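You operate a simulated robot arm through the tools that you are given. There is no shell and no other tool. Be economical: measure what you need, move in short steps, check, and stop when the job is done.

Carry out the task below with a simulated robot arm. There is one attempt and no reset: what you move stays moved.

## Task
Put the grids case on the wall table top. Stack the tin marked "caps" from the counter top on top of the tin labelled "pins". Take the black cloth and put it on the dark mat. Take the weight from the counter top and put it on top of the mirror case. Put the round lens labelled "30 cm" from the counter top on top of the brown magnet case and the round lens labelled "10 cm" on the top of the side table. Put the yellow reel on the near bench top away on the floor of the deep wooden tray. Press the yellow button two times. Put the blue filter on the bench three top away on the top of the side table. Put the green peg on the bench three top away on the bench two top. Put the beige spirit level from the corner bench top on the window bench top. Do these in any order. Set down upright: round lens, blue filter.

Only the result counts: the job must be done as asked and must still hold three seconds after the hand-in. Knocking over, shifting, dropping, spilling or breaking anything else fails it. Lids that push on must go on centred and level and be pressed home; caps that screw on are set level and turned clockwise until they are tight. Flat cloth is picked up by pressing the open fingertips on it (5 to 10 N) and closing them slowly along it; thin cloth reads only 2 to 8 mm in the jaws.

## Robot
A 7-joint arm with a two-finger parallel gripper on a trunk, on a base that drives. Base frame: it is fixed to the floor where the robot stands at the start and does not move with it; the origin is under the middle of the robot, x ahead of it, y to its left, z up; the surface under the hand at the start is at about z = 0.85. Units: m, degrees, N and s.
Its first joint turns from -166.0 to 166.0 degrees. Places, roughly: bench two top [-5.9, -2.4, 0.8]; black cloth (15x8x5 cm) [0.7, -2.5, 0.9]; blue filter (3x5x6 cm) [-8.6, -2.5, 0.8]; blue tin, grey tin, yellow tin [0.5, -2.25, 1]; dark mat (38x23 cm) [-1, -4.76, 0.8]; floor of the deep wooden tray (28x20 cm) [-8.18, -2.82, 0.88]; green peg (2x2x4 cm) [-9.7, -2.2, 0.8]; grids case [0.75, 0.25, 1]; magnet case [0.75, -3, 1]; mirror case [0.75, -3.75, 1]; round lens [0.75, -2.5, 1]; spirit level [-8.75, 1, 0.75]; top of the side table [-1.2, -1.7, 0.8]; wall table top [-1.4, 3.3, 0.8]; weight [0.75, -4.25, 0.75]; window bench top [-6, 1.1, 0.8]; yellow button [-4.1, -1.9, 0.8]; yellow reel (5x5x4 cm) [-3.6, -2.3, 0.8]. Payload 3.43 kg.
The TCP is the grasp point between the finger pads, 0.03 m short of the fingertips. In the tool frame z runs along the fingers and y along their closing line. Largest opening 0.094 m; finger width 0.028, thickness 0.01; the body of the gripper, 0.05 by 0.096 m, starts 0.055 m behind the TCP.
Orientation is that of the tool frame in the base frame, as a unit quaternion [x, y, z, w]. With the fingers straight down and closing along the base's y, the tool's x points along the base's -x, its y along +y and its z along -z.

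## Interface
- The arm moves only by the tool play_rows. Its argument "commands" is a list of rows, each a list of 7 numbers: the shift along the base's x, y, z in units of 50 mm (1.0 is 50 mm), then the turn, a rotation vector about the base's x, y, z in units of 5 degrees (1.0 is 5 degrees), then the opening, from 0 (shut) to 1 (fully open). In form: [[tx, ty, tz, ax, ay, az, fingers], ...]. A call has 1 to 8 rows; each row shifts and turns the commanded pose from where the row before left it. A call with a number of a shift or a turn outside -1 to 1 is refused whole. Rows are played at 5 a second. More than 0.05 m and 8.6 degrees between two rows, or a gripper value outside its range, and nothing of the call is played. Where a pose cannot be reached the arm comes as near as it can. A force on the tool above 40 N (or 10 N above the force at the start of the call, whichever is more), or a blocked arm, ends the call early, and 0.2 s more pass. The fingers move at their own pace (about 0.045 m/s each) and stop on an object; they squeeze with about 37 N. The grip force told is the motor's: it shows also when the fingers shut on nothing. Time passes only in rows, and 0.2 s behind the last, so rows that do not move let the fingers close. The reply holds the time, the measured pose of the TCP, the force on the tool along the base axes, the opening and the grip force, in the units named above and with some noise, with the torque about the TCP (base axes, N m) and any sound that the robot's microphone picked up.
- Cameras (640 x 400 px; columns grow to the right, rows downward): "scene" is now at [0.0276, 0.2071, 1.3977]; the picture's right is [-0.30, -0.95, 0.00], its down [-0.45, 0.14, -0.88] and it looks along [0.84, -0.27, -0.47] (base axes); focal length 266 px, centre (320, 200). "wrist" rides on the gripper at [0.076, 0.014, -0.103] in the tool frame; the picture's right is [-0.18, 0.98, 0.00], its down [-0.75, -0.14, -0.64] and it looks along [-0.63, -0.12, 0.77] (tool axes); focal length 243 px, centre (320, 200). There is no depth. A picture from a camera that has moved, and an enlarged one, comes with that camera's place and axes in the base frame and with its lens.
- capture(camera): a new picture of that camera. The clock stands still meanwhile.
- steer(legs): drives the robot by 1 to 6 legs, each [ahead, turn to the left] in m and degrees, along the robot's own axes; the way and the turn of a leg run together, so that a leg with both is an arc; at most 1.5 m and 180 degrees a leg. The arm and the cameras ride along, it lands a little off, and it stops where it bumps. It gives what a move gives.
- head_to(pan, tilt): turns the head with the scene camera to pan (to the left, within 120 degrees either way) and tilt (down, from -29 to 69), counted from straight ahead of the robot. It gives what a move gives.
- enlarge(camera, box): a new picture of the part [left, top, right, bottom] of that camera's present view, enlarged. The clock stands still meanwhile.
- close_job(): hands the job in; it is judged then, once.

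Go step by step. Nothing tells you exact positions but the pictures and the camera data: compare them with the known pose of the tool, close in by small moves and look again before you grip or let go. The budget is 535 turns and 306 pictures, counting those below and the enlarged ones. Unless the task says otherwise, let go and move clear before handing in, and close with one line.

The tools are called after ">>>" as a command line: name --pt "numbers of a row" for each row, then --argument value for the rest, lists and objects as JSON in quotes. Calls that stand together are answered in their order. play_rows: Moves the arm, as the interface text tells. Its arguments: {"type":"object","properties":{"commands":{"type":"array","items":{"type":"array","items":{"type":"number"}}}},"required":["commands"]} The other tools are called the same way: steer (legs) drives the base; head_to (pan, tilt) turns the head that bears the scene camera; capture (camera) takes a picture; enlarge (camera, box) takes an enlarged picture of a part of a camera's view; close_job () hands the job in.

At the start:

```text
t: 0.0
ee_pos: [0.612, -0.0662, 1.1043]
orientation: [0.0, 1.0, 0.0, 0.0]
contact_force: [-0.6, -0.5, 0.6]
moment: [0.01, 0.04, 0.02]
gripper_width: 0.0941
grip_force: 0.1
robot x, y, heading: [-0.003, 0.0013, -0.0]
head pan, tilt: [-17.6, 28.3]
```

scene: 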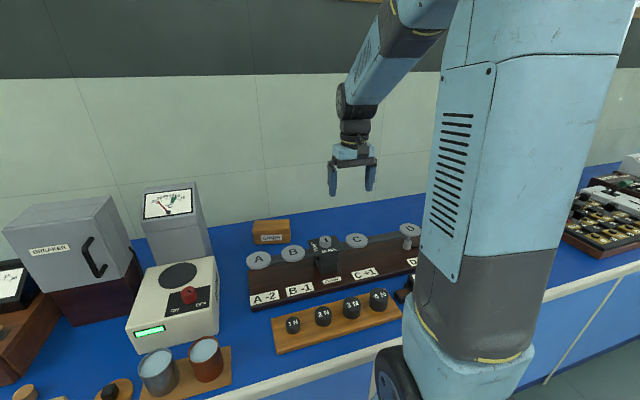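
wrist: 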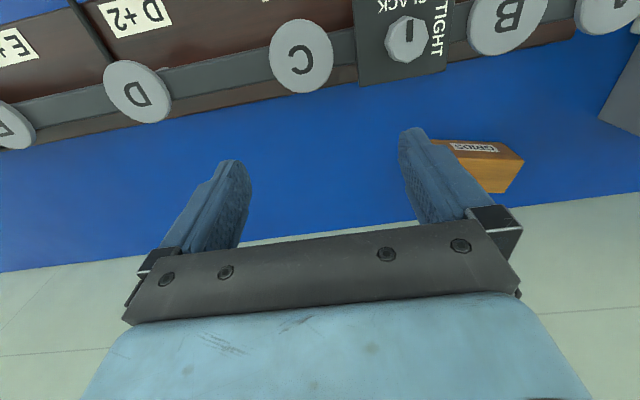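

I see the counter with a rail board, and the small wooden grids case behind it. I'll look closer at the case first.

>>> enlarge --camera "scene" --box '[220, 190, 420, 315]'

>>> enlarge --camera "wrist" --box '[380, 90, 560, 210]'

```text
3.20 times, centred on (320, 252) of scene
camera zoom: at [0.0276, 0.2071, 1.3977], right [-0.3, -0.95, 0.0], down [-0.45, 0.14, -0.88], along [0.84, -0.27, -0.47], focal length 852 px, centre (320, 32)
```

zoom: 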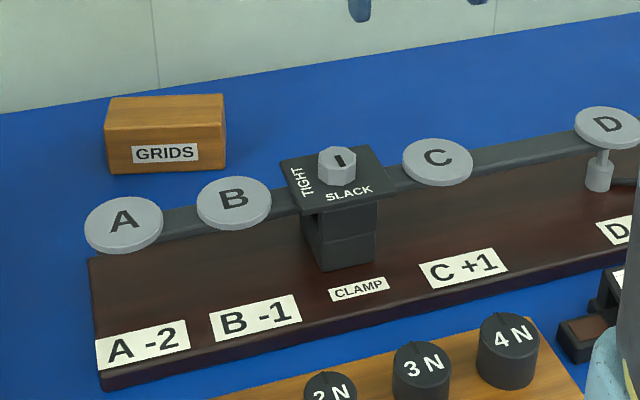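

```text
3.33 times, centred on (470, 150) of wrist
camera zoom: at [0.5359, -0.0506, 1.206], right [0.18, 0.98, 0.0], down [0.75, -0.14, 0.64], along [0.63, -0.12, -0.77], focal length 809 px, centre (-180, 367)
```

zoom: 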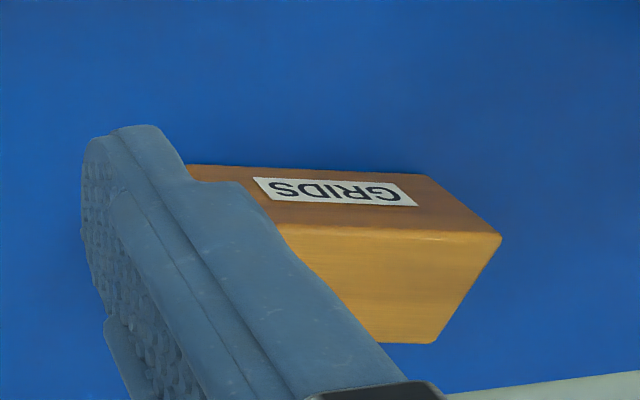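

The case is about 12 cm long, turned some 13° and centred near (0.78, 0.13). I'll move above it and turn the tool so the jaws close across its short side.

>>> play_rows --pt "0.21 0.249 0 0 0 0.9575 1" --pt "0.21 0.249 0 0 0 0.9575 1" --pt "0.21 0.249 0 0 0 0.9575 1" --pt "0.21 0.249 0 0 0 0.9575 1" --pt "0.21 0.249 0 0 0 0.9575 1" --pt "0.21 0.249 0 0 0 0.9575 1" --pt "0.21 0.249 0 0 0 0.9575 1" --pt "0.21 0.249 0 0 0 0.9575 1"

>>> play_rows --pt "0.21 0.249 0 0 0 0.9575 1" --pt "0.21 0.249 0 0 0 0.9575 1" --pt "0.21 0.249 0 0 0 0.9575 1" --pt "0.21 0.249 0 0 0 0.9575 1" --pt "0.21 0.249 0 0 0 0.9575 1" --pt "0.21 0.249 0 0 0 0.9575 1" --pt "0.21 0.249 0 0 0 0.9575 1" --pt "0.21 0.249 0 0 0 0.9575 1"

>>> capture --camera "wrist"

>>> capture --camera "scene"

```text
t: 1.8
ee_pos: [0.6974, 0.0326, 1.1031]
orientation: [-0.328, 0.945, 0.0, -0.001]
contact_force: [-0.4, -0.4, 0.1]
moment: [0.03, -0.01, 0.0]
gripper_width: 0.094
grip_force: 0.0
robot x, y, heading: [0.0001, -0.0016, -0.1]
head pan, tilt: [-17.6, 28.3]
```

```text
t: 3.6
ee_pos: [0.7828, 0.1329, 1.1024]
orientation: [-0.62, 0.784, -0.001, 0.0]
contact_force: [-0.4, -0.4, 0.2]
moment: [0.0, 0.01, 0.02]
gripper_width: 0.0938
grip_force: 0.0
robot x, y, heading: [0.0025, 0.0019, -0.1]
head pan, tilt: [-17.6, 28.3]
```

```text
301 pictures are left
camera wrist: at [0.7502, 0.0629, 1.2058], right [-0.91, 0.4, 0.0], down [0.31, 0.7, 0.64], along [0.26, 0.59, -0.77], focal length 243 px, centre (320, 200)
```

wrist: 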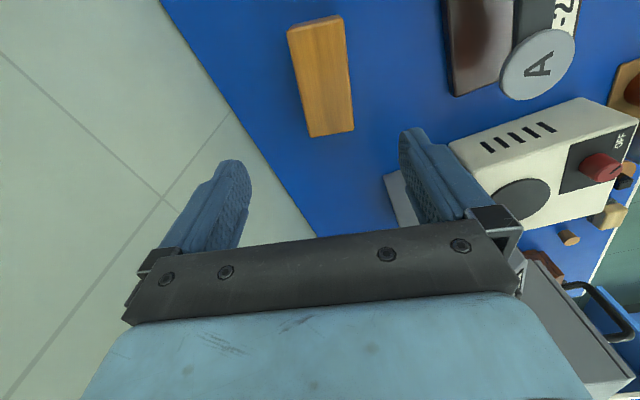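

```text
300 pictures are left
camera scene: at [0.0277, 0.207, 1.3977], right [-0.3, -0.95, 0.0], down [-0.45, 0.14, -0.88], along [0.84, -0.27, -0.47], focal length 266 px, centre (320, 200)
```

scene: 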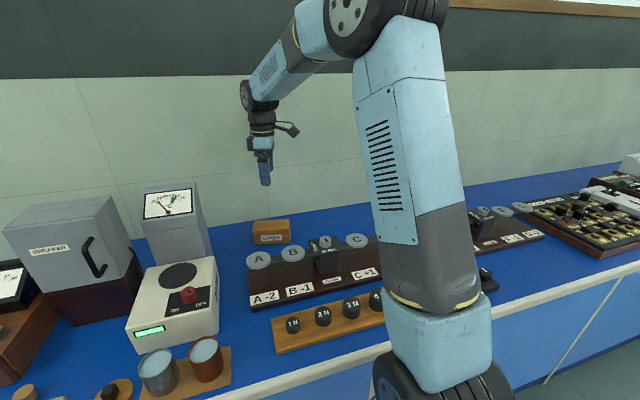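

Case top is centred at about (0.778, 0.137). Descending.

>>> play_rows --pt "-0.1 0.08 -0.7 0 0 0.35 1" --pt "0 0 -0.9 0 0 0 1" --pt "0 0 -0.9 0 0 0 1" --pt "0 0 -0.8 0 0 0 1" --pt "0 0 -0.5 0 0 0 1" --pt "0 0 -0.4 0 0 0 1"

>>> capture --camera "wrist"

```text
t: 5.0
ee_pos: [0.7751, 0.1384, 0.8935]
orientation: [-0.632, 0.775, 0.0, 0.0]
contact_force: [0.4, -1.0, -0.7]
moment: [0.0, 0.02, 0.01]
gripper_width: 0.094
grip_force: 0.0
robot x, y, heading: [0.0015, -0.0009, -0.2]
head pan, tilt: [-17.6, 28.3]
```

```text
299 pictures are left
camera wrist: at [0.745, 0.067, 0.9963], right [-0.93, 0.38, 0.0], down [0.29, 0.71, 0.64], along [0.24, 0.59, -0.77], focal length 243 px, centre (320, 200)
```

wrist: 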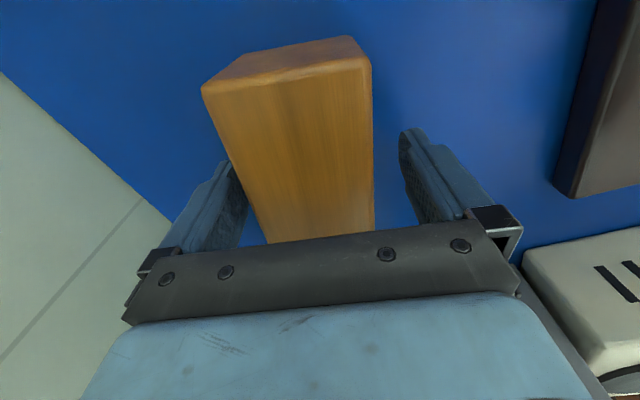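

Case lies between the fingers, nearer to one; centre slightly and close.

>>> play_rows --pt "0.14 -0.03 -0.05 0 0 0 1" --pt "0 0 0 0 0 0 0" --pt "0 0 0 0 0 0 0" --pt "0 0 0 0 0 0 0" --pt "0 0 0 0 0 0 0"

>>> play_rows --pt "0 0 0.6 0 0 0 0" --pt "0 0 1 0 0 0 0" --pt "0 0 1 0 0 0 0" --pt "0 0 1 0 0 0 0" --pt "0 0 1 0 0 0 0" --pt "0 0 0 0 0 0 0"

>>> capture --camera "wrist"

```text
t: 6.2
ee_pos: [0.7829, 0.137, 0.8906]
orientation: [-0.632, 0.775, 0.001, 0.0]
contact_force: [-1.0, 0.0, 0.2]
moment: [0.01, -0.06, 0.0]
gripper_width: 0.0638
grip_force: 36.6
robot x, y, heading: [0.0013, -0.0046, 0.1]
head pan, tilt: [-17.6, 28.3]
```

```text
t: 7.6
ee_pos: [0.7841, 0.1369, 1.1217]
orientation: [-0.633, 0.774, 0.0, 0.001]
contact_force: [0.5, -0.6, -0.1]
moment: [0.02, -0.03, -0.02]
gripper_width: 0.0001
grip_force: 33.6
robot x, y, heading: [-0.0006, -0.0022, -0.1]
head pan, tilt: [-17.6, 28.3]
```

```text
298 pictures are left
camera wrist: at [0.7536, 0.0658, 1.2235], right [-0.93, 0.38, 0.0], down [0.29, 0.71, 0.64], along [0.24, 0.59, -0.77], focal length 243 px, centre (320, 200)
```

wrist: 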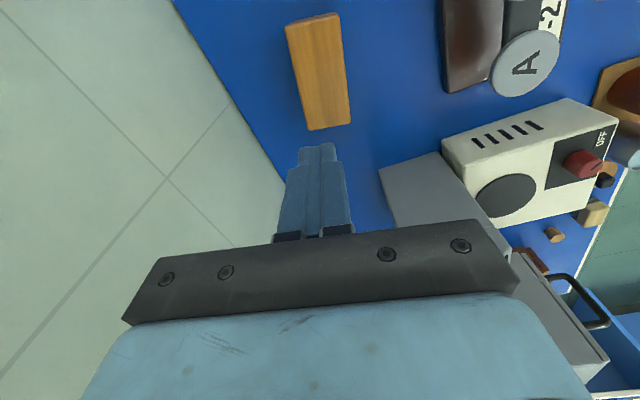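

The case was gripped at 6.4 cm but slipped out during the lift, and it has not moved. I'll retry a little lower and lift slowly.

>>> play_rows --pt "0 0 0 0 0 0 1" --pt "0 0 0 0 0 0 1" --pt "0 0 -0.8 0 0 0 1" --pt "0 0 -1 0 0 0 1" --pt "0 0 -1 0 0 0 1" --pt "0 0 -0.9 0 0 0 1" --pt "0 0 -0.6 0 0 0 1" --pt "-0.05 0 -0.43 0 0 0 1"

>>> play_rows --pt "0 0 0 0 0 0 0" --pt "0 0 0 0 0 0 0" --pt "0 0 0 0 0 0 0" --pt "0 0 0 0 0 0 0" --pt "0 0 0 0 0 0 0" --pt "0 0 0 0 0 0 0" --pt "0 0 0 0 0 0 0" --pt "0 0 0 0 0 0 0"

>>> capture --camera "wrist"

```text
t: 9.4
ee_pos: [0.7778, 0.1357, 0.8836]
orientation: [-0.632, 0.775, 0.0, 0.0]
contact_force: [-0.4, 0.7, 0.1]
moment: [-0.04, 0.0, 0.0]
gripper_width: 0.094
grip_force: 0.1
robot x, y, heading: [-0.0, -0.0, -0.0]
head pan, tilt: [-17.6, 28.3]
```

```text
t: 11.2
ee_pos: [0.7785, 0.1357, 0.8849]
orientation: [-0.631, 0.775, 0.001, 0.0]
contact_force: [0.2, -0.2, -0.5]
moment: [-0.03, 0.04, -0.01]
gripper_width: 0.0642
grip_force: 36.9
robot x, y, heading: [0.0008, 0.0008, -0.2]
head pan, tilt: [-17.6, 28.3]
```

```text
297 pictures are left
camera wrist: at [0.7484, 0.0642, 0.9871], right [-0.93, 0.38, 0.0], down [0.29, 0.71, 0.64], along [0.24, 0.59, -0.77], focal length 243 px, centre (320, 200)
```

wrist: 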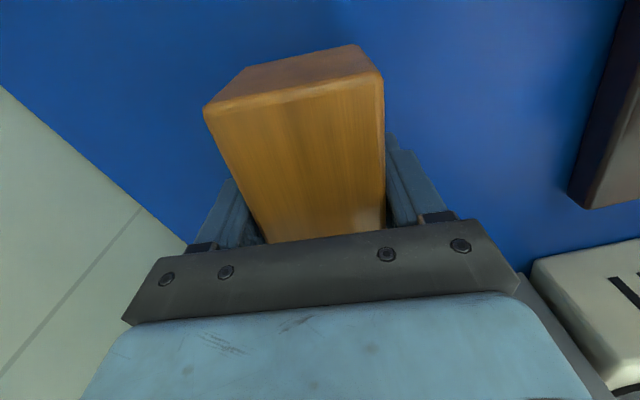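

Good grip at 6.4 cm; lifting slowly.

>>> play_rows --pt "0 0 0.1 0 0 0 0" --pt "0 0 0.1 0 0 0 0" --pt "0 0 0.15 0 0 0 0"

>>> capture --camera "wrist"

```text
t: 12.0
ee_pos: [0.7798, 0.135, 0.9021]
orientation: [-0.632, 0.775, -0.001, 0.001]
contact_force: [0.2, 0.4, -3.5]
moment: [0.01, -0.03, 0.02]
gripper_width: 0.064
grip_force: 36.9
robot x, y, heading: [-0.0011, -0.001, 0.2]
head pan, tilt: [-17.6, 28.3]
```

```text
296 pictures are left
camera wrist: at [0.7493, 0.0647, 1.0049], right [-0.93, 0.38, 0.0], down [0.29, 0.71, 0.64], along [0.24, 0.59, -0.77], focal length 243 px, centre (320, 200)
```

wrist: 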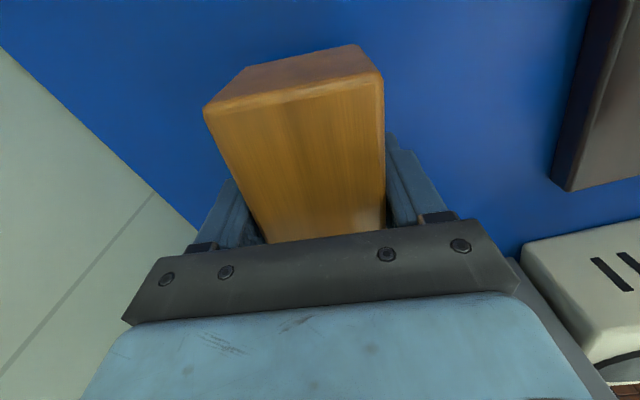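

It holds (about 3.5 N). Continue lifting gently.

>>> play_rows --pt "0 0 0.2 0 0 0 0" --pt "0 0 0.3 0 0 0 0" --pt "0 0 0.4 0 0 0 0" --pt "0 0 0.5 0 0 0 0" --pt "0 0 0.5 0 0 0 0" --pt "-0.3 0 0.5 0 0 0 0" --pt "-0.4 0 0.4 0 0 0 0" --pt "-0.3 0 0.3 0 0 0 0"

>>> head_to --pan 110 --tilt 15

>>> capture --camera "scene"

>>> capture --camera "wrist"

```text
t: 13.8
ee_pos: [0.7307, 0.1342, 1.0564]
orientation: [-0.632, 0.775, 0.001, 0.0]
contact_force: [0.5, 0.2, -2.7]
moment: [-0.03, 0.02, 0.02]
gripper_width: 0.0641
grip_force: 36.4
robot x, y, heading: [-0.0026, -0.0019, -0.2]
head pan, tilt: [-17.6, 28.3]
```

```text
t: 15.9
ee_pos: [0.7306, 0.1334, 1.0569]
orientation: [-0.632, 0.775, 0.0, 0.0]
contact_force: [0.6, -0.1, -2.8]
moment: [0.01, -0.01, -0.02]
gripper_width: 0.0645
grip_force: 36.8
robot x, y, heading: [-0.0003, -0.0033, -0.0]
head pan, tilt: [110.0, 15.0]
```

```text
295 pictures are left
camera scene: at [-0.0908, 0.3225, 1.4192], right [0.94, 0.34, 0.0], down [0.09, -0.24, -0.97], along [-0.33, 0.91, -0.26], focal length 266 px, centre (320, 200)
```

scene: 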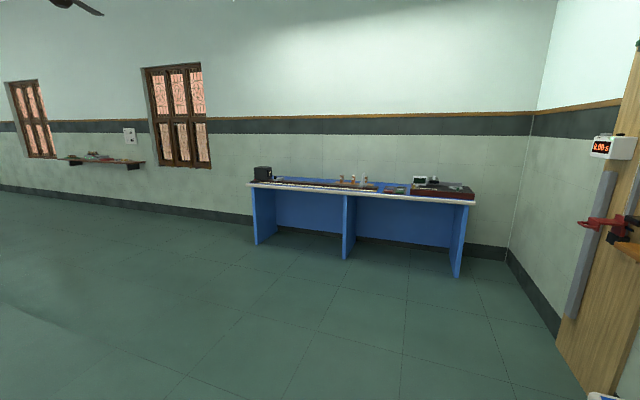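

```text
294 pictures are left
camera wrist: at [0.7008, 0.0635, 1.1595], right [-0.93, 0.38, 0.0], down [0.29, 0.71, 0.64], along [0.24, 0.59, -0.77], focal length 243 px, centre (320, 200)
```

wrist: 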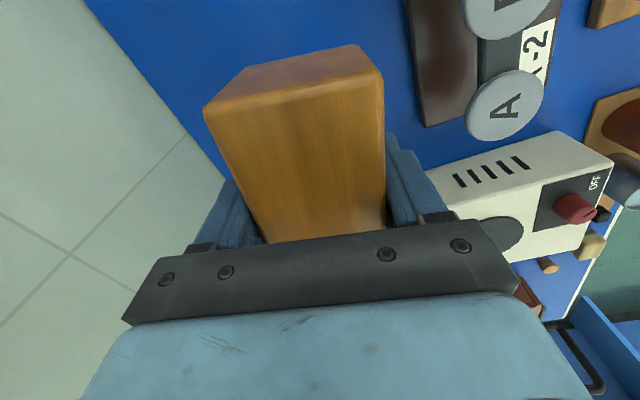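

The wall table is the blue table ahead-left at y≈2.8–3.5. Let me see it enlarged.

>>> enlarge --camera "scene" --box '[235, 150, 485, 285]'

>>> enlarge --camera "scene" --box '[0, 60, 230, 200]'

```text
2.56 times, centred on (360, 218) of scene
camera zoom: at [-0.0908, 0.3225, 1.4192], right [0.94, 0.34, 0.0], down [0.09, -0.24, -0.97], along [-0.33, 0.91, -0.26], focal length 682 px, centre (218, 155)
```

zoom: 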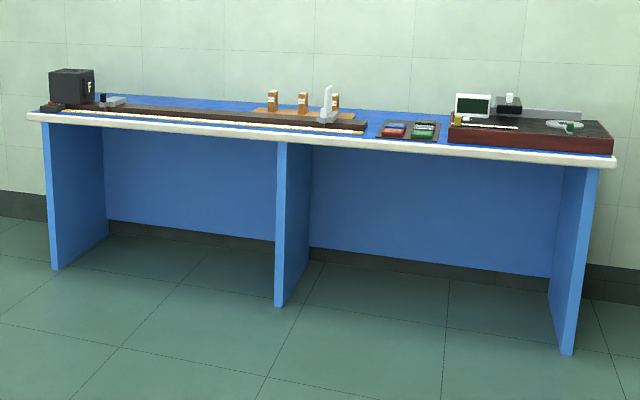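

```text
2.78 times, centred on (115, 130) of scene
camera zoom: at [-0.0908, 0.3225, 1.4192], right [0.94, 0.34, 0.0], down [0.09, -0.24, -0.97], along [-0.33, 0.91, -0.26], focal length 741 px, centre (890, 395)
```

zoom: 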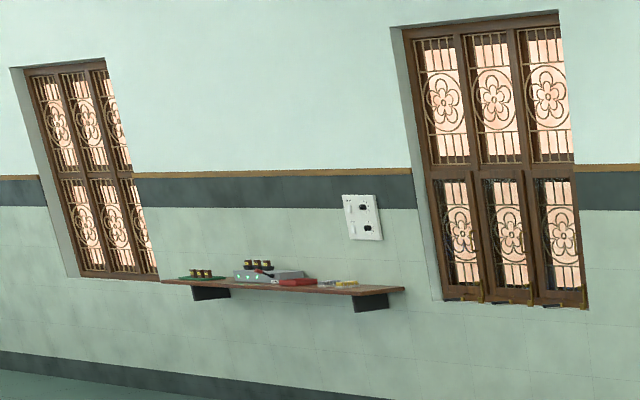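

I'll back away from the counter, turn and drive to the wall table, stopping short.

>>> steer --legs '[[-0.6, 0], [0, 108], [1.3, 0], [0.7, 0]]'

>>> head_to --pan -15 --tilt 25

>>> capture --camera "scene"

```text
t: 22.6
ee_pos: [-0.4839, 0.7395, 1.0562]
orientation: [0.965, -0.262, 0.001, 0.002]
contact_force: [0.4, 0.0, -1.2]
moment: [0.03, 0.05, -0.01]
gripper_width: 0.0641
grip_force: 37.0
robot x, y, heading: [-0.5098, -0.0301, 73.2]
head pan, tilt: [110.0, 15.0]
stopped in leg 2: the robot was blocked; the commanded pose is now the measured one
```

```text
t: 24.6
ee_pos: [-0.483, 0.7409, 1.0568]
orientation: [0.965, -0.262, 0.001, 0.001]
contact_force: [-0.5, 0.0, -1.9]
moment: [-0.01, -0.01, 0.04]
gripper_width: 0.0639
grip_force: 36.9
robot x, y, heading: [-0.5073, -0.0321, 73.1]
head pan, tilt: [-15.0, 25.0]
```

```text
291 pictures are left
camera scene: at [-0.7036, 0.0609, 1.4029], right [0.85, -0.52, 0.0], down [-0.22, -0.36, -0.91], along [0.48, 0.77, -0.42], focal length 266 px, centre (320, 200)
```

scene: 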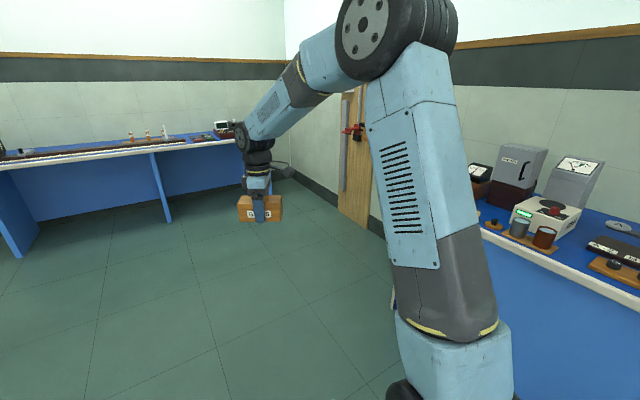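

The turn was blocked, probably by something behind; let me look.

>>> head_to --pan 118 --tilt 45

>>> capture --camera "scene"

>>> head_to --pan -118 --tilt 45

>>> capture --camera "scene"

```text
t: 26.8
ee_pos: [-0.4829, 0.7397, 1.0573]
orientation: [0.965, -0.262, 0.001, 0.002]
contact_force: [-0.1, -0.6, -2.2]
moment: [0.02, 0.01, 0.03]
gripper_width: 0.0641
grip_force: 37.0
robot x, y, heading: [-0.511, -0.0262, 73.2]
head pan, tilt: [118.0, 45.0]
```

```text
290 pictures are left
camera scene: at [-0.8317, -0.0335, 1.3724], right [-0.2, 0.98, 0.0], down [0.69, 0.14, -0.71], along [-0.69, -0.14, -0.71], focal length 266 px, centre (320, 200)
```

scene: 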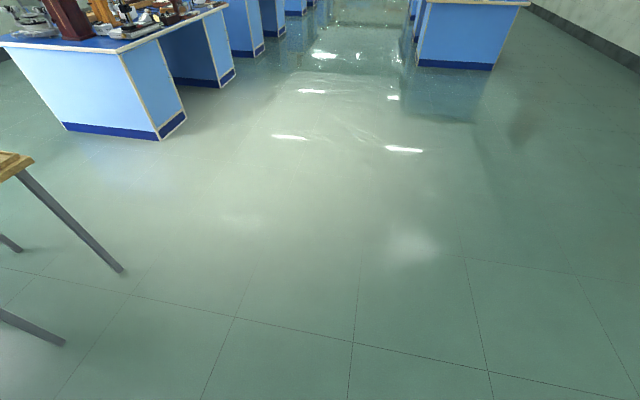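

```text
t: 30.1
ee_pos: [-0.4835, 0.7402, 1.0569]
orientation: [0.965, -0.263, 0.001, 0.001]
contact_force: [1.0, -0.1, -2.1]
moment: [-0.01, 0.0, 0.03]
gripper_width: 0.0639
grip_force: 37.2
robot x, y, heading: [-0.5107, -0.0263, 73.1]
head pan, tilt: [-118.0, 45.0]
```

```text
289 pictures are left
camera scene: at [-0.6941, -0.0747, 1.3724], right [-0.7, -0.71, 0.0], down [-0.5, 0.5, -0.71], along [0.5, -0.5, -0.71], focal length 266 px, centre (320, 200)
```

scene: 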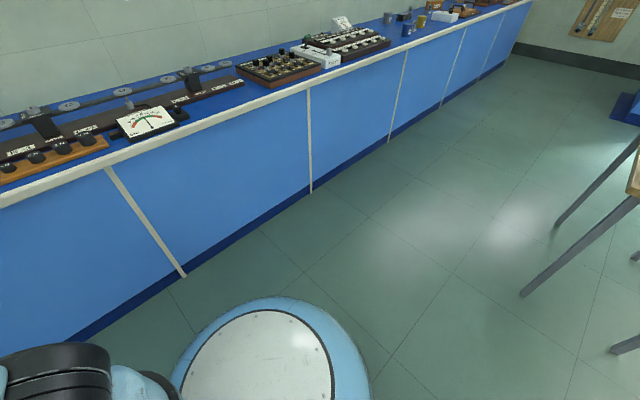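

Nothing obvious nearby; I'll try the remaining turn in smaller legs.

>>> steer --legs '[[0.15, 0], [0, 30]]'

```text
t: 33.2
ee_pos: [-0.8284, 0.788, 1.0567]
orientation: [1.0, -0.003, 0.001, 0.002]
contact_force: [0.0, 1.6, -1.4]
moment: [-0.03, 0.02, -0.03]
gripper_width: 0.0642
grip_force: 36.8
robot x, y, heading: [-0.4281, 0.1196, 103.4]
head pan, tilt: [-118.0, 45.0]
```

Free now. Driving on toward the wall table, stopping short.

>>> steer --legs '[[0, 9.2], [1.1, 0], [0.9, 0], [0, -22.5]]'

>>> head_to --pan 0 --tilt 30

>>> capture --camera "scene"

```text
t: 45.3
ee_pos: [-1.4192, 2.7174, 1.0563]
orientation: [0.992, -0.125, 0.001, 0.001]
contact_force: [-0.2, 0.0, -1.9]
moment: [-0.03, -0.02, 0.02]
gripper_width: 0.0642
grip_force: 36.6
robot x, y, heading: [-1.2181, 1.9696, 89.6]
head pan, tilt: [-118.0, 45.0]
```

```text
t: 47.3
ee_pos: [-1.4191, 2.7165, 1.0584]
orientation: [0.992, -0.125, 0.001, 0.001]
contact_force: [0.7, -0.8, -2.2]
moment: [0.01, 0.0, -0.02]
gripper_width: 0.064
grip_force: 36.7
robot x, y, heading: [-1.2213, 1.9693, 89.4]
head pan, tilt: [0.0, 30.0]
```

```text
288 pictures are left
camera scene: at [-1.4542, 2.0046, 1.3949], right [1.0, -0.01, 0.0], down [0.0, -0.5, -0.87], along [0.01, 0.87, -0.5], focal length 266 px, centre (320, 200)
```

scene: 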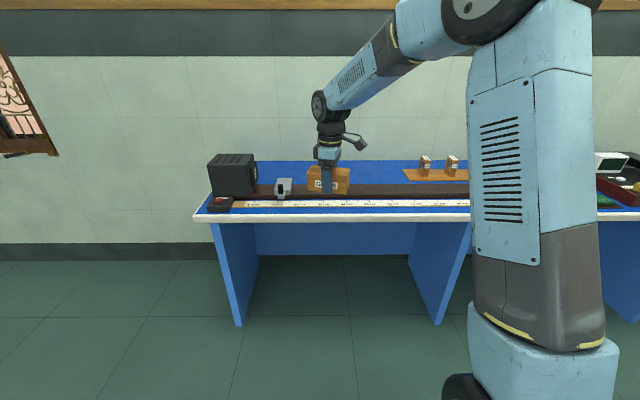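

Free strip behind the scale track lies at y≈3.2–3.5. Driving closer by 0.47 m.

>>> steer --legs '[[0.47, 0]]'

>>> capture --camera "scene"

>>> capture --camera "wrist"

```text
t: 50.1
ee_pos: [-1.4134, 3.189, 1.0582]
orientation: [0.992, -0.127, 0.0, 0.0]
contact_force: [0.2, -0.3, -3.3]
moment: [0.0, 0.01, -0.02]
gripper_width: 0.0642
grip_force: 36.7
robot x, y, heading: [-1.2143, 2.4421, 89.3]
head pan, tilt: [0.0, 30.0]
```

```text
287 pictures are left
camera scene: at [-1.45, 2.4757, 1.3949], right [1.0, -0.01, 0.0], down [-0.01, -0.5, -0.87], along [0.01, 0.87, -0.5], focal length 266 px, centre (320, 200)
```

scene: 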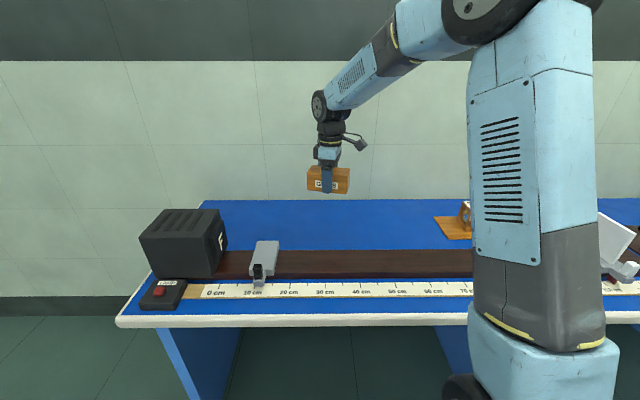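

```text
286 pictures are left
camera wrist: at [-1.3446, 3.156, 1.1604], right [-0.42, -0.91, 0.0], down [-0.69, 0.33, 0.64], along [-0.58, 0.27, -0.77], focal length 243 px, centre (320, 200)
```

wrist: 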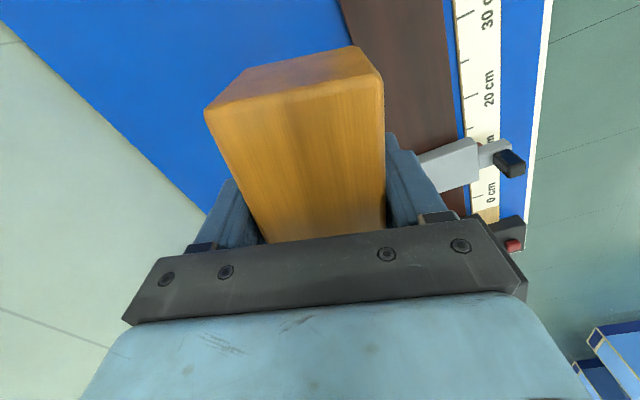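

Strip is clear at y≈3.17–3.49. Moving to (−1.38, 3.34) and lowering most of the way.

>>> play_rows --pt "0.15 0.6 0 0 0 0 0" --pt "0.15 0.8 0 0 0 0 0" --pt "0.15 0.8 0 0 0 0 0" --pt "0.15 0.7 -0.2 0 0 0 0" --pt "0 0 -0.8 0 0 0 0" --pt "0 0 -0.9 0 0 0 0" --pt "0 0 -0.9 0 0 0 0" --pt "0 0 -0.6 0 0 0 0"

>>> capture --camera "scene"

>>> capture --camera "wrist"

```text
t: 51.9
ee_pos: [-1.3835, 3.3324, 0.8887]
orientation: [0.992, -0.125, 0.001, 0.001]
contact_force: [0.1, -0.3, -1.9]
moment: [0.05, 0.01, -0.01]
gripper_width: 0.064
grip_force: 37.0
robot x, y, heading: [-1.2159, 2.4439, 89.3]
head pan, tilt: [0.0, 30.0]
```

```text
285 pictures are left
camera scene: at [-1.45, 2.4757, 1.395], right [1.0, -0.01, 0.0], down [-0.01, -0.5, -0.87], along [0.01, 0.87, -0.5], focal length 266 px, centre (320, 200)
```

scene: 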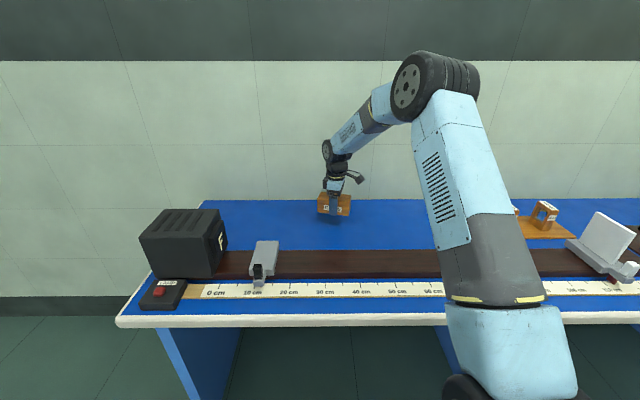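

```text
284 pictures are left
camera wrist: at [-1.3148, 3.3005, 0.9903], right [-0.42, -0.91, 0.0], down [-0.69, 0.33, 0.64], along [-0.58, 0.27, -0.77], focal length 243 px, centre (320, 200)
```

wrist: 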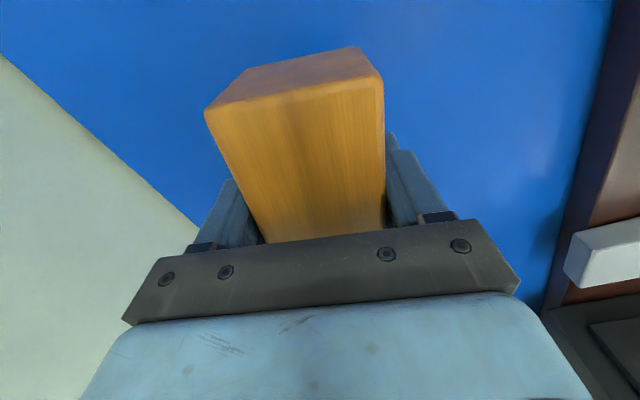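

Now lower slowly in small steps until contact.

>>> play_rows --pt "0 0 -0.15 0 0 0 0" --pt "0 0 -0.15 0 0 0 0" --pt "0 0 -0.1 0 0 0 0" --pt "0 0 -0.1 0 0 0 0" --pt "0 0 -0.1 0 0 0 0"

```text
t: 53.1
ee_pos: [-1.3822, 3.3322, 0.8588]
orientation: [0.992, -0.127, 0.0, 0.002]
contact_force: [2.4, -0.9, -2.2]
moment: [-0.05, -0.02, -0.01]
gripper_width: 0.0641
grip_force: 37.2
robot x, y, heading: [-1.2127, 2.4399, 89.4]
head pan, tilt: [0.0, 30.0]
```

>>> play_rows --pt "0 0 -0.1 0 0 0 0" --pt "0 0 -0.1 0 0 0 0"

>>> capture --camera "wrist"

```text
t: 53.7
ee_pos: [-1.385, 3.334, 0.847]
orientation: [0.992, -0.127, 0.001, 0.001]
contact_force: [0.6, 0.0, -1.5]
moment: [-0.01, -0.02, -0.01]
gripper_width: 0.0643
grip_force: 37.6
robot x, y, heading: [-1.2149, 2.4425, 89.4]
head pan, tilt: [0.0, 30.0]
```

```text
283 pictures are left
camera wrist: at [-1.3148, 3.3008, 0.9501], right [-0.42, -0.91, 0.0], down [-0.69, 0.33, 0.64], along [-0.58, 0.27, -0.77], focal length 243 px, centre (320, 200)
```

wrist: 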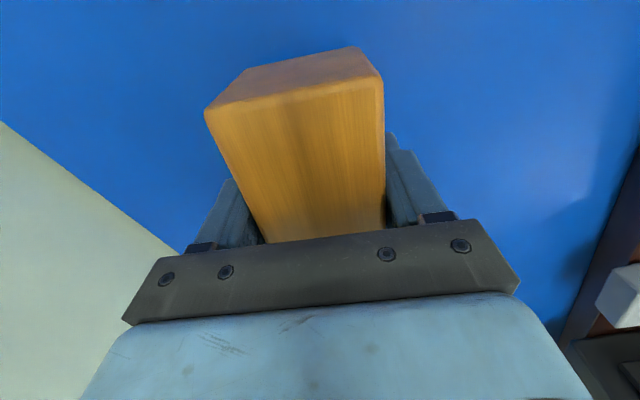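

>>> play_rows --pt "0 0 -0.1 0 0 0 0" --pt "0 0 -0.1 0 0 0 0"

>>> play_rows --pt "0 0 -0.1 0 0 0 0" --pt "0 0 -0.1 0 0 0 0"

```text
t: 54.3
ee_pos: [-1.3839, 3.3336, 0.836]
orientation: [0.992, -0.126, 0.0, 0.002]
contact_force: [0.6, 0.1, -1.7]
moment: [-0.01, -0.06, -0.01]
gripper_width: 0.064
grip_force: 36.8
robot x, y, heading: [-1.2142, 2.4405, 89.5]
head pan, tilt: [0.0, 30.0]
```

```text
t: 54.9
ee_pos: [-1.3848, 3.3338, 0.8302]
orientation: [0.992, -0.126, -0.001, -0.002]
contact_force: [-1.5, 1.1, 31.9]
moment: [-0.21, 0.05, -0.03]
gripper_width: 0.0637
grip_force: 36.6
robot x, y, heading: [-1.2158, 2.441, 89.7]
head pan, tilt: [0.0, 30.0]
```

Contact. Release and withdraw upward.

>>> play_rows --pt "0 0 0.05 0 0 0 0" --pt "0 0 0 0 0 0 1" --pt "0 0 0 0 0 0 1" --pt "0 0 0 0 0 0 1" --pt "0 0 0.5 0 0 0 1" --pt "0 0 1 0 0 0 1" --pt "0 0 1 0 0 0 1" --pt "0 0 1 0 0 0 1"

>>> play_rows --pt "0 0 1 0 0 0 1" --pt "0 0 1 0 0 0 1"

>>> capture --camera "scene"

```text
t: 56.7
ee_pos: [-1.3834, 3.3329, 1.0049]
orientation: [0.992, -0.126, 0.001, 0.002]
contact_force: [0.0, 0.6, -0.2]
moment: [-0.02, -0.03, 0.02]
gripper_width: 0.0939
grip_force: 0.0
robot x, y, heading: [-1.217, 2.44, 89.2]
head pan, tilt: [0.0, 30.0]
```

```text
t: 57.3
ee_pos: [-1.382, 3.336, 1.1048]
orientation: [0.992, -0.126, 0.001, 0.002]
contact_force: [0.1, 0.0, -1.0]
moment: [-0.02, 0.03, 0.01]
gripper_width: 0.0941
grip_force: 0.1
robot x, y, heading: [-1.218, 2.44, 89.1]
head pan, tilt: [0.0, 30.0]
```

```text
282 pictures are left
camera scene: at [-1.45, 2.4761, 1.3949], right [1.0, -0.01, 0.0], down [-0.01, -0.5, -0.87], along [0.01, 0.87, -0.5], focal length 266 px, centre (320, 200)
```

scene: 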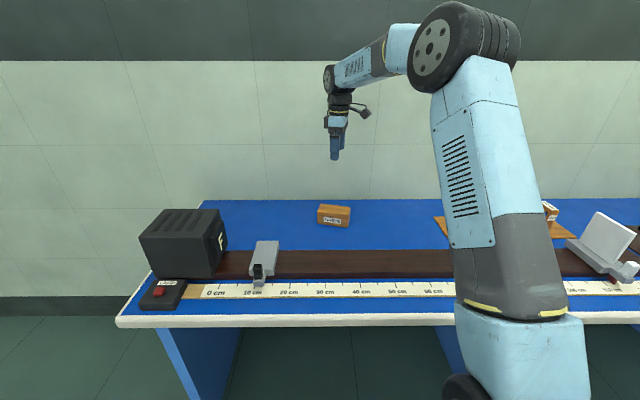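

The grids case is set down. Now retract the arm, turn the tool back to neutral, and look.

>>> play_rows --pt "0.4 -0.8 0 0 0 -0.98 1" --pt "0.4 -0.8 0 0 0 -0.98 1" --pt "0.4 -0.8 0 0 0 -0.98 1" --pt "0.4 -0.8 0 0 0 -0.98 1" --pt "0.4 -0.8 0.1 0 0 -0.98 1" --pt "0.4 -0.8 0.1 0 0 -0.98 1" --pt "0.4 -0.8 0.1 0 0 -0.98 1" --pt "0.4 -0.8 0.1 0 0 -0.98 1"

>>> play_rows --pt "0 0 0.1 0 0 -0.98 1" --pt "0 0 0.1 0 0 -0.98 1" --pt "0 0 0.1 0 0 -0.98 1" --pt "0 0 0.1 0 0 -0.98 1" --pt "0 0 0.1 0 0 -0.98 1" --pt "0 0 0.1 0 0 -0.98 1" --pt "0 0 0 0 0 -0.98 1" --pt "0 0 0 0 0 -0.98 1"

>>> steer --legs '[[-0.5, 0], [0, -151.5], [1.1, 0], [1.08, 0], [0, -28]]'

>>> head_to --pan 20 --tilt 25

>>> capture --camera "scene"

```text
t: 59.1
ee_pos: [-1.2241, 3.0134, 1.1255]
orientation: [0.892, -0.452, 0.0, 0.002]
contact_force: [-0.6, 0.9, 0.0]
moment: [-0.06, -0.03, -0.02]
gripper_width: 0.094
grip_force: 0.0
robot x, y, heading: [-1.2209, 2.4423, 89.6]
head pan, tilt: [0.0, 30.0]
```

```text
t: 60.9
ee_pos: [-1.223, 3.0117, 1.1559]
orientation: [-0.688, 0.726, 0.0, -0.002]
contact_force: [0.6, 0.0, -0.2]
moment: [0.0, 0.02, -0.02]
gripper_width: 0.0941
grip_force: 0.0
robot x, y, heading: [-1.216, 2.4411, 89.4]
head pan, tilt: [0.0, 30.0]
```

```text
t: 67.4
ee_pos: [-0.6905, 2.1638, 1.1562]
orientation: [-0.166, 0.986, 0.001, -0.002]
contact_force: [-0.5, 0.0, 0.9]
moment: [-0.01, -0.01, 0.01]
gripper_width: 0.0944
grip_force: 0.0
robot x, y, heading: [-1.2448, 2.0038, 19.3]
head pan, tilt: [0.0, 30.0]
stopped in leg 2: the robot was blocked; the commanded pose is now the measured one
```

```text
t: 68.2
ee_pos: [-0.6914, 2.1651, 1.156]
orientation: [-0.165, 0.986, 0.0, 0.0]
contact_force: [-0.2, -0.2, 0.3]
moment: [-0.03, -0.02, 0.0]
gripper_width: 0.094
grip_force: 0.1
robot x, y, heading: [-1.2415, 2.0026, 19.5]
head pan, tilt: [20.0, 25.0]
```

```text
281 pictures are left
camera scene: at [-1.3096, 2.2649, 1.4029], right [0.64, -0.77, 0.0], down [-0.33, -0.27, -0.91], along [0.7, 0.58, -0.42], focal length 266 px, centre (320, 200)
```

scene: 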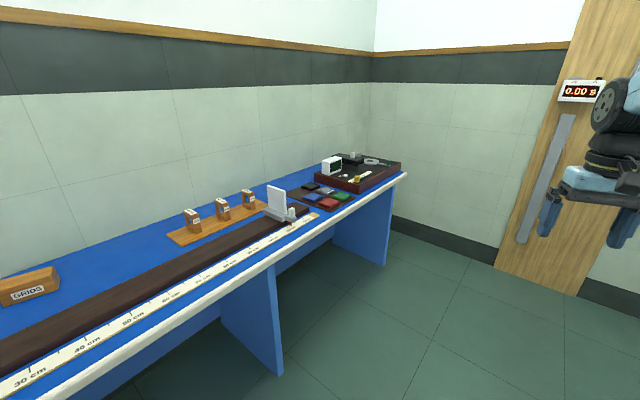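

It seems long turns stop at about 70°; I'll use shorter turn legs.

>>> steer --legs '[[0, -40], [0, -42], [1.1, 0], [1.08, 0], [0, -28]]'

>>> capture --camera "scene"

```text
t: 72.2
ee_pos: [-0.8858, 1.5515, 1.1571]
orientation: [0.412, 0.911, 0.001, -0.001]
contact_force: [1.4, 0.5, 0.0]
moment: [0.01, 0.01, 0.03]
gripper_width: 0.0938
grip_force: 0.0
robot x, y, heading: [-1.1964, 2.0506, -50.6]
head pan, tilt: [20.0, 25.0]
stopped in leg 2: the robot was blocked; the commanded pose is now the measured one
```

```text
280 pictures are left
camera scene: at [-0.9716, 2.2035, 1.4029], right [-0.5, -0.86, 0.0], down [-0.37, 0.21, -0.91], along [0.78, -0.46, -0.42], focal length 266 px, centre (320, 200)
```

scene: 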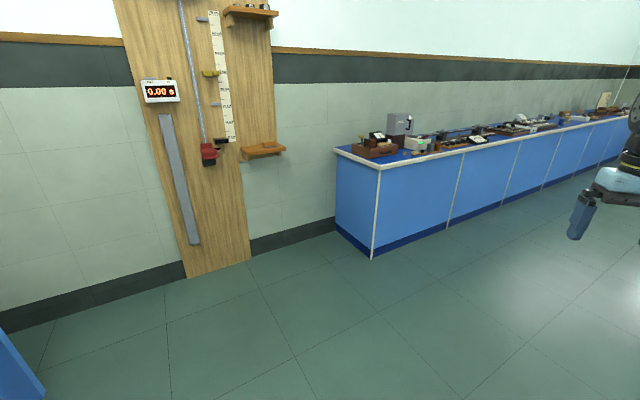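

>>> steer --legs '[[0.3, 0], [0, -11.5]]'

```text
t: 75.1
ee_pos: [-0.8006, 1.2675, 1.1572]
orientation: [0.502, 0.865, 0.001, -0.001]
contact_force: [-0.1, 0.6, 0.0]
moment: [0.01, -0.01, 0.0]
gripper_width: 0.0939
grip_force: 0.0
robot x, y, heading: [-0.9912, 1.8257, -62.1]
head pan, tilt: [20.0, 25.0]
```

>>> steer --legs '[[0, -4.5], [1.0, 0], [1.0, 0], [0, -23.5]]'

>>> head_to --pan 0 --tilt 25

>>> capture --camera "scene"

```text
t: 87.2
ee_pos: [-0.244, -0.5952, 1.1578]
orientation: [0.69, 0.724, 0.001, 0.0]
contact_force: [-0.2, 0.3, 0.0]
moment: [0.01, 0.0, 0.0]
gripper_width: 0.0938
grip_force: 0.0
robot x, y, heading: [-0.1331, -0.0071, -88.9]
head pan, tilt: [20.0, 25.0]
```

```text
t: 88.0
ee_pos: [-0.2431, -0.5961, 1.1571]
orientation: [0.689, 0.725, 0.002, -0.001]
contact_force: [-0.2, 0.2, 0.3]
moment: [0.02, 0.0, 0.04]
gripper_width: 0.094
grip_force: 0.0
robot x, y, heading: [-0.1344, -0.0081, -88.5]
head pan, tilt: [0.0, 25.0]
```

```text
279 pictures are left
camera scene: at [0.1041, -0.0368, 1.4029], right [-1.0, -0.02, 0.0], down [-0.01, 0.42, -0.91], along [0.02, -0.91, -0.42], focal length 266 px, centre (320, 200)
```

scene: 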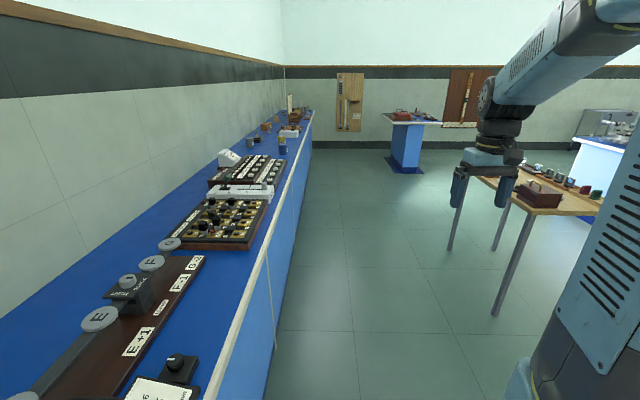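

Lane is clear. Driving down the counter to y≈−2.4 and turning to face it.

>>> steer --legs '[[0, -3.5], [1.2, 0], [1.15, 0], [0, 46], [0, 46]]'

>>> capture --camera "scene"

```text
t: 103.6
ee_pos: [0.2514, -2.695, 1.1588]
orientation: [0.214, 0.977, 0.001, -0.001]
contact_force: [0.1, -0.1, -0.2]
moment: [0.05, -0.02, 0.02]
gripper_width: 0.0941
grip_force: 0.1
robot x, y, heading: [-0.25, -2.3838, -24.4]
head pan, tilt: [0.0, 25.0]
stopped in leg 5: the robot was blocked; the commanded pose is now the measured one
```

```text
278 pictures are left
camera scene: at [-0.1237, -2.1846, 1.403], right [-0.41, -0.91, 0.0], down [-0.39, 0.17, -0.91], along [0.83, -0.37, -0.42], focal length 266 px, centre (320, 200)
```

scene: 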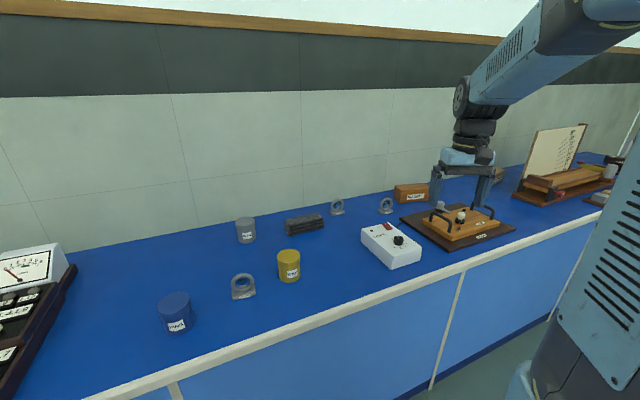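

I see the tins, black cloth, lenses, and weight board region. Finish the turn and zoom in on the items.

>>> steer --legs '[[0.05, 0], [0, 24]]'

>>> head_to --pan 0 --tilt 35

>>> capture --camera "scene"

```text
t: 105.9
ee_pos: [0.3812, -2.4892, 1.1581]
orientation: [0.008, 1.0, 0.001, -0.002]
contact_force: [-1.4, -0.3, 0.6]
moment: [0.0, 0.0, -0.01]
gripper_width: 0.0941
grip_force: 0.1
robot x, y, heading: [-0.2022, -2.4324, -0.7]
head pan, tilt: [0.0, 25.0]
```

```text
t: 106.6
ee_pos: [0.3811, -2.4884, 1.1588]
orientation: [0.007, 1.0, 0.001, -0.002]
contact_force: [-0.1, 0.2, 0.1]
moment: [-0.04, -0.02, 0.03]
gripper_width: 0.0942
grip_force: 0.0
robot x, y, heading: [-0.2033, -2.4327, -1.0]
head pan, tilt: [0.0, 35.0]
```

```text
277 pictures are left
camera scene: at [-0.1711, -2.1969, 1.3872], right [-0.01, -1.0, 0.0], down [-0.57, 0.01, -0.82], along [0.82, -0.01, -0.57], focal length 266 px, centre (320, 200)
```

scene: 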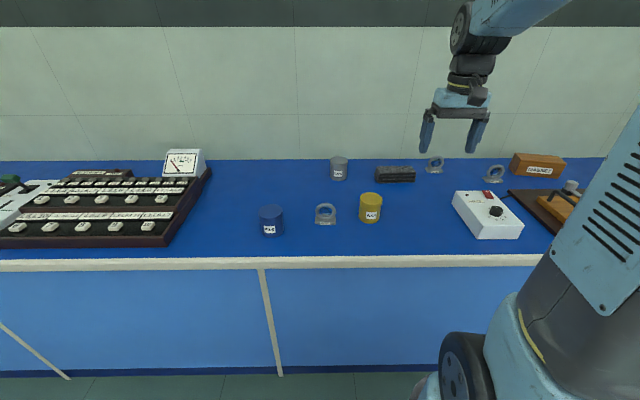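

>>> enlarge --camera "scene" --box '[245, 145, 405, 245]'

>>> enlarge --camera "scene" --box '[410, 140, 570, 240]'

```text
4.00 times, centred on (325, 195) of scene
camera zoom: at [-0.1711, -2.1969, 1.3872], right [-0.01, -1.0, 0.0], down [-0.57, 0.01, -0.82], along [0.82, -0.01, -0.57], focal length 1065 px, centre (300, 220)
```

zoom: 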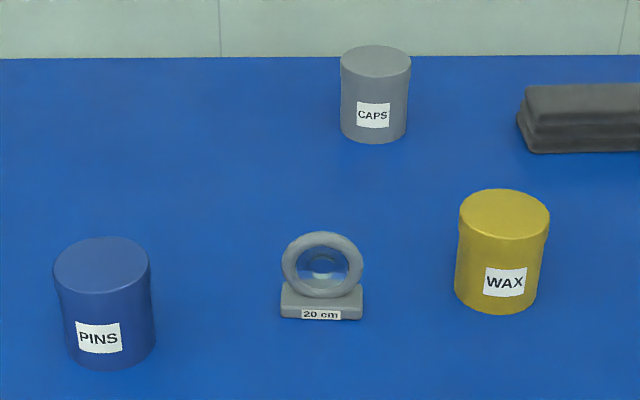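

```text
4.00 times, centred on (490, 190) of scene
camera zoom: at [-0.1711, -2.1969, 1.3872], right [-0.01, -1.0, 0.0], down [-0.57, 0.01, -0.82], along [0.82, -0.01, -0.57], focal length 1065 px, centre (-360, 240)
```

zoom: 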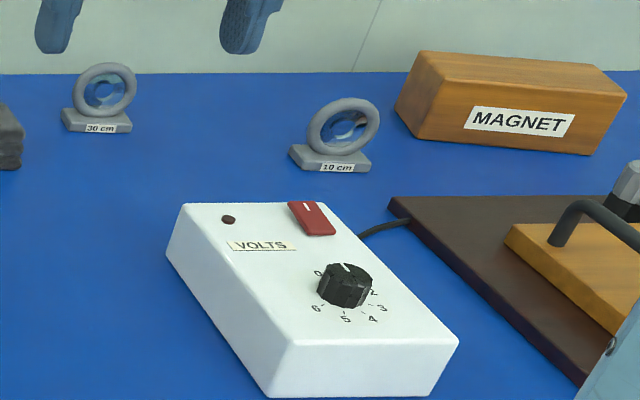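

Caps tin is near (0.76, −2.28), pins tin near (0.43, −2.06). Drive a bit closer and hover over caps.

>>> steer --legs '[[0.19, 0]]'

>>> play_rows --pt "0.5 0.6 -0.2 0 0 0 1" --pt "0.5 0.6 -0.2 0 0 0 1" --pt "0.5 0.6 -0.2 0 0 0 1" --pt "0.5 0.6 -0.2 0 0 0 1" --pt "0.5 0.6 -0.3 0 0 0 1" --pt "0.5 0.6 -0.3 0 0 0 1" --pt "0.5 0.6 -0.3 0 0 0 1"

>>> capture --camera "wrist"

>>> capture --camera "scene"

```text
t: 108.2
ee_pos: [0.5765, -2.4927, 1.1583]
orientation: [0.01, 1.0, 0.001, -0.001]
contact_force: [-1.1, -0.4, -0.4]
moment: [-0.03, 0.01, 0.0]
gripper_width: 0.0938
grip_force: 0.1
robot x, y, heading: [-0.0057, -2.4323, -1.0]
head pan, tilt: [0.0, 35.0]
```

```text
t: 109.8
ee_pos: [0.75, -2.2817, 1.0764]
orientation: [0.009, 1.0, 0.001, -0.002]
contact_force: [-1.2, -0.9, 0.0]
moment: [0.04, -0.04, -0.01]
gripper_width: 0.0939
grip_force: 0.0
robot x, y, heading: [-0.0137, -2.4329, -1.0]
head pan, tilt: [0.0, 35.0]
```

```text
274 pictures are left
camera wrist: at [0.6745, -2.2663, 1.1784], right [0.2, 0.98, 0.0], down [0.75, -0.16, 0.64], along [0.63, -0.13, -0.77], focal length 243 px, centre (320, 200)
```

wrist: 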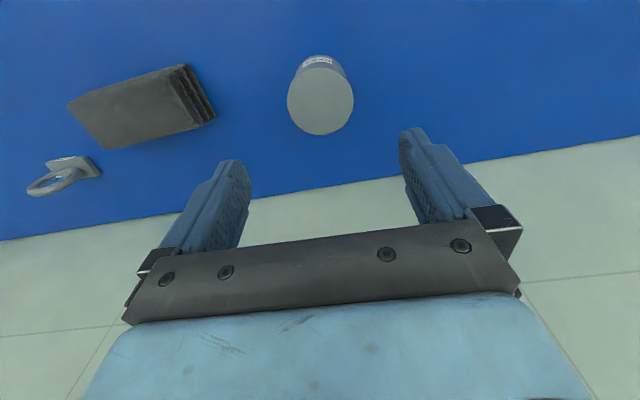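

```text
273 pictures are left
camera scene: at [0.0235, -2.2001, 1.3872], right [-0.02, -1.0, 0.0], down [-0.57, 0.01, -0.82], along [0.82, -0.01, -0.57], focal length 266 px, centre (320, 200)
```

scene: 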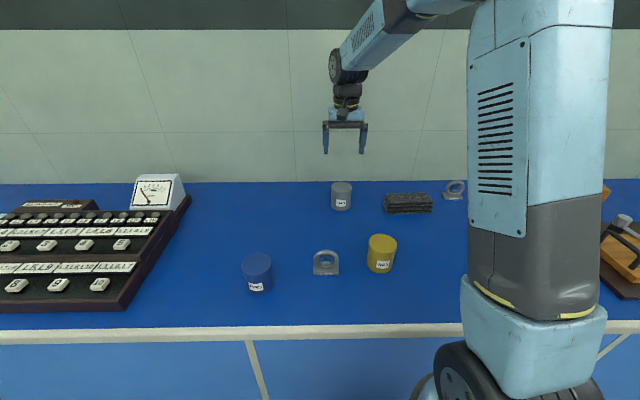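

Well centred over caps. Descend and grip.

>>> play_rows --pt "0.08 0 -0.8 0 0 0 1" --pt "0 0 -1 0 0 0 1" --pt "0 0 -1 0 0 0 1" --pt "0 0 -0.72 0 0 0 1"

>>> play_rows --pt "0 0 0 0 0 0 0" --pt "0 0 0 0 0 0 0" --pt "0 0 0 0 0 0 0" --pt "0 0 0 0 0 0 0" --pt "0 0 0 0 0 0 0" --pt "0 0 0 0 0 0 0"

>>> capture --camera "wrist"

```text
t: 110.8
ee_pos: [0.7541, -2.2823, 0.9004]
orientation: [0.009, 1.0, 0.0, 0.0]
contact_force: [-0.5, 0.4, -0.5]
moment: [0.02, -0.03, -0.02]
gripper_width: 0.094
grip_force: 0.1
robot x, y, heading: [-0.0064, -2.4352, -1.1]
head pan, tilt: [0.0, 35.0]
```

```text
t: 112.2
ee_pos: [0.7545, -2.2831, 0.9008]
orientation: [0.01, 1.0, 0.0, -0.002]
contact_force: [0.5, 0.3, -0.3]
moment: [0.01, -0.01, -0.03]
gripper_width: 0.068
grip_force: 36.7
robot x, y, heading: [-0.0079, -2.428, -1.0]
head pan, tilt: [0.0, 35.0]
```

```text
272 pictures are left
camera wrist: at [0.6779, -2.2668, 1.0028], right [0.2, 0.98, 0.0], down [0.75, -0.16, 0.64], along [0.63, -0.13, -0.77], focal length 243 px, centre (320, 200)
```

wrist: 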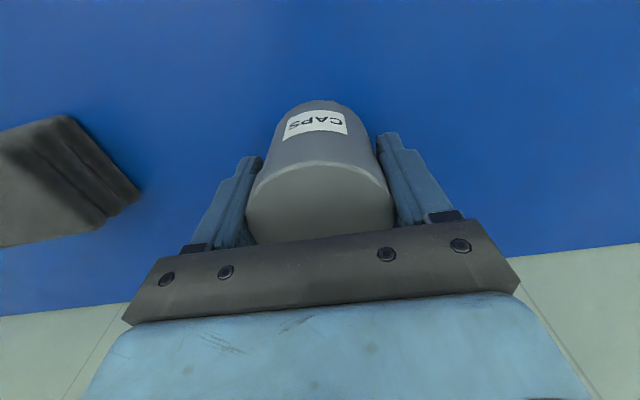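

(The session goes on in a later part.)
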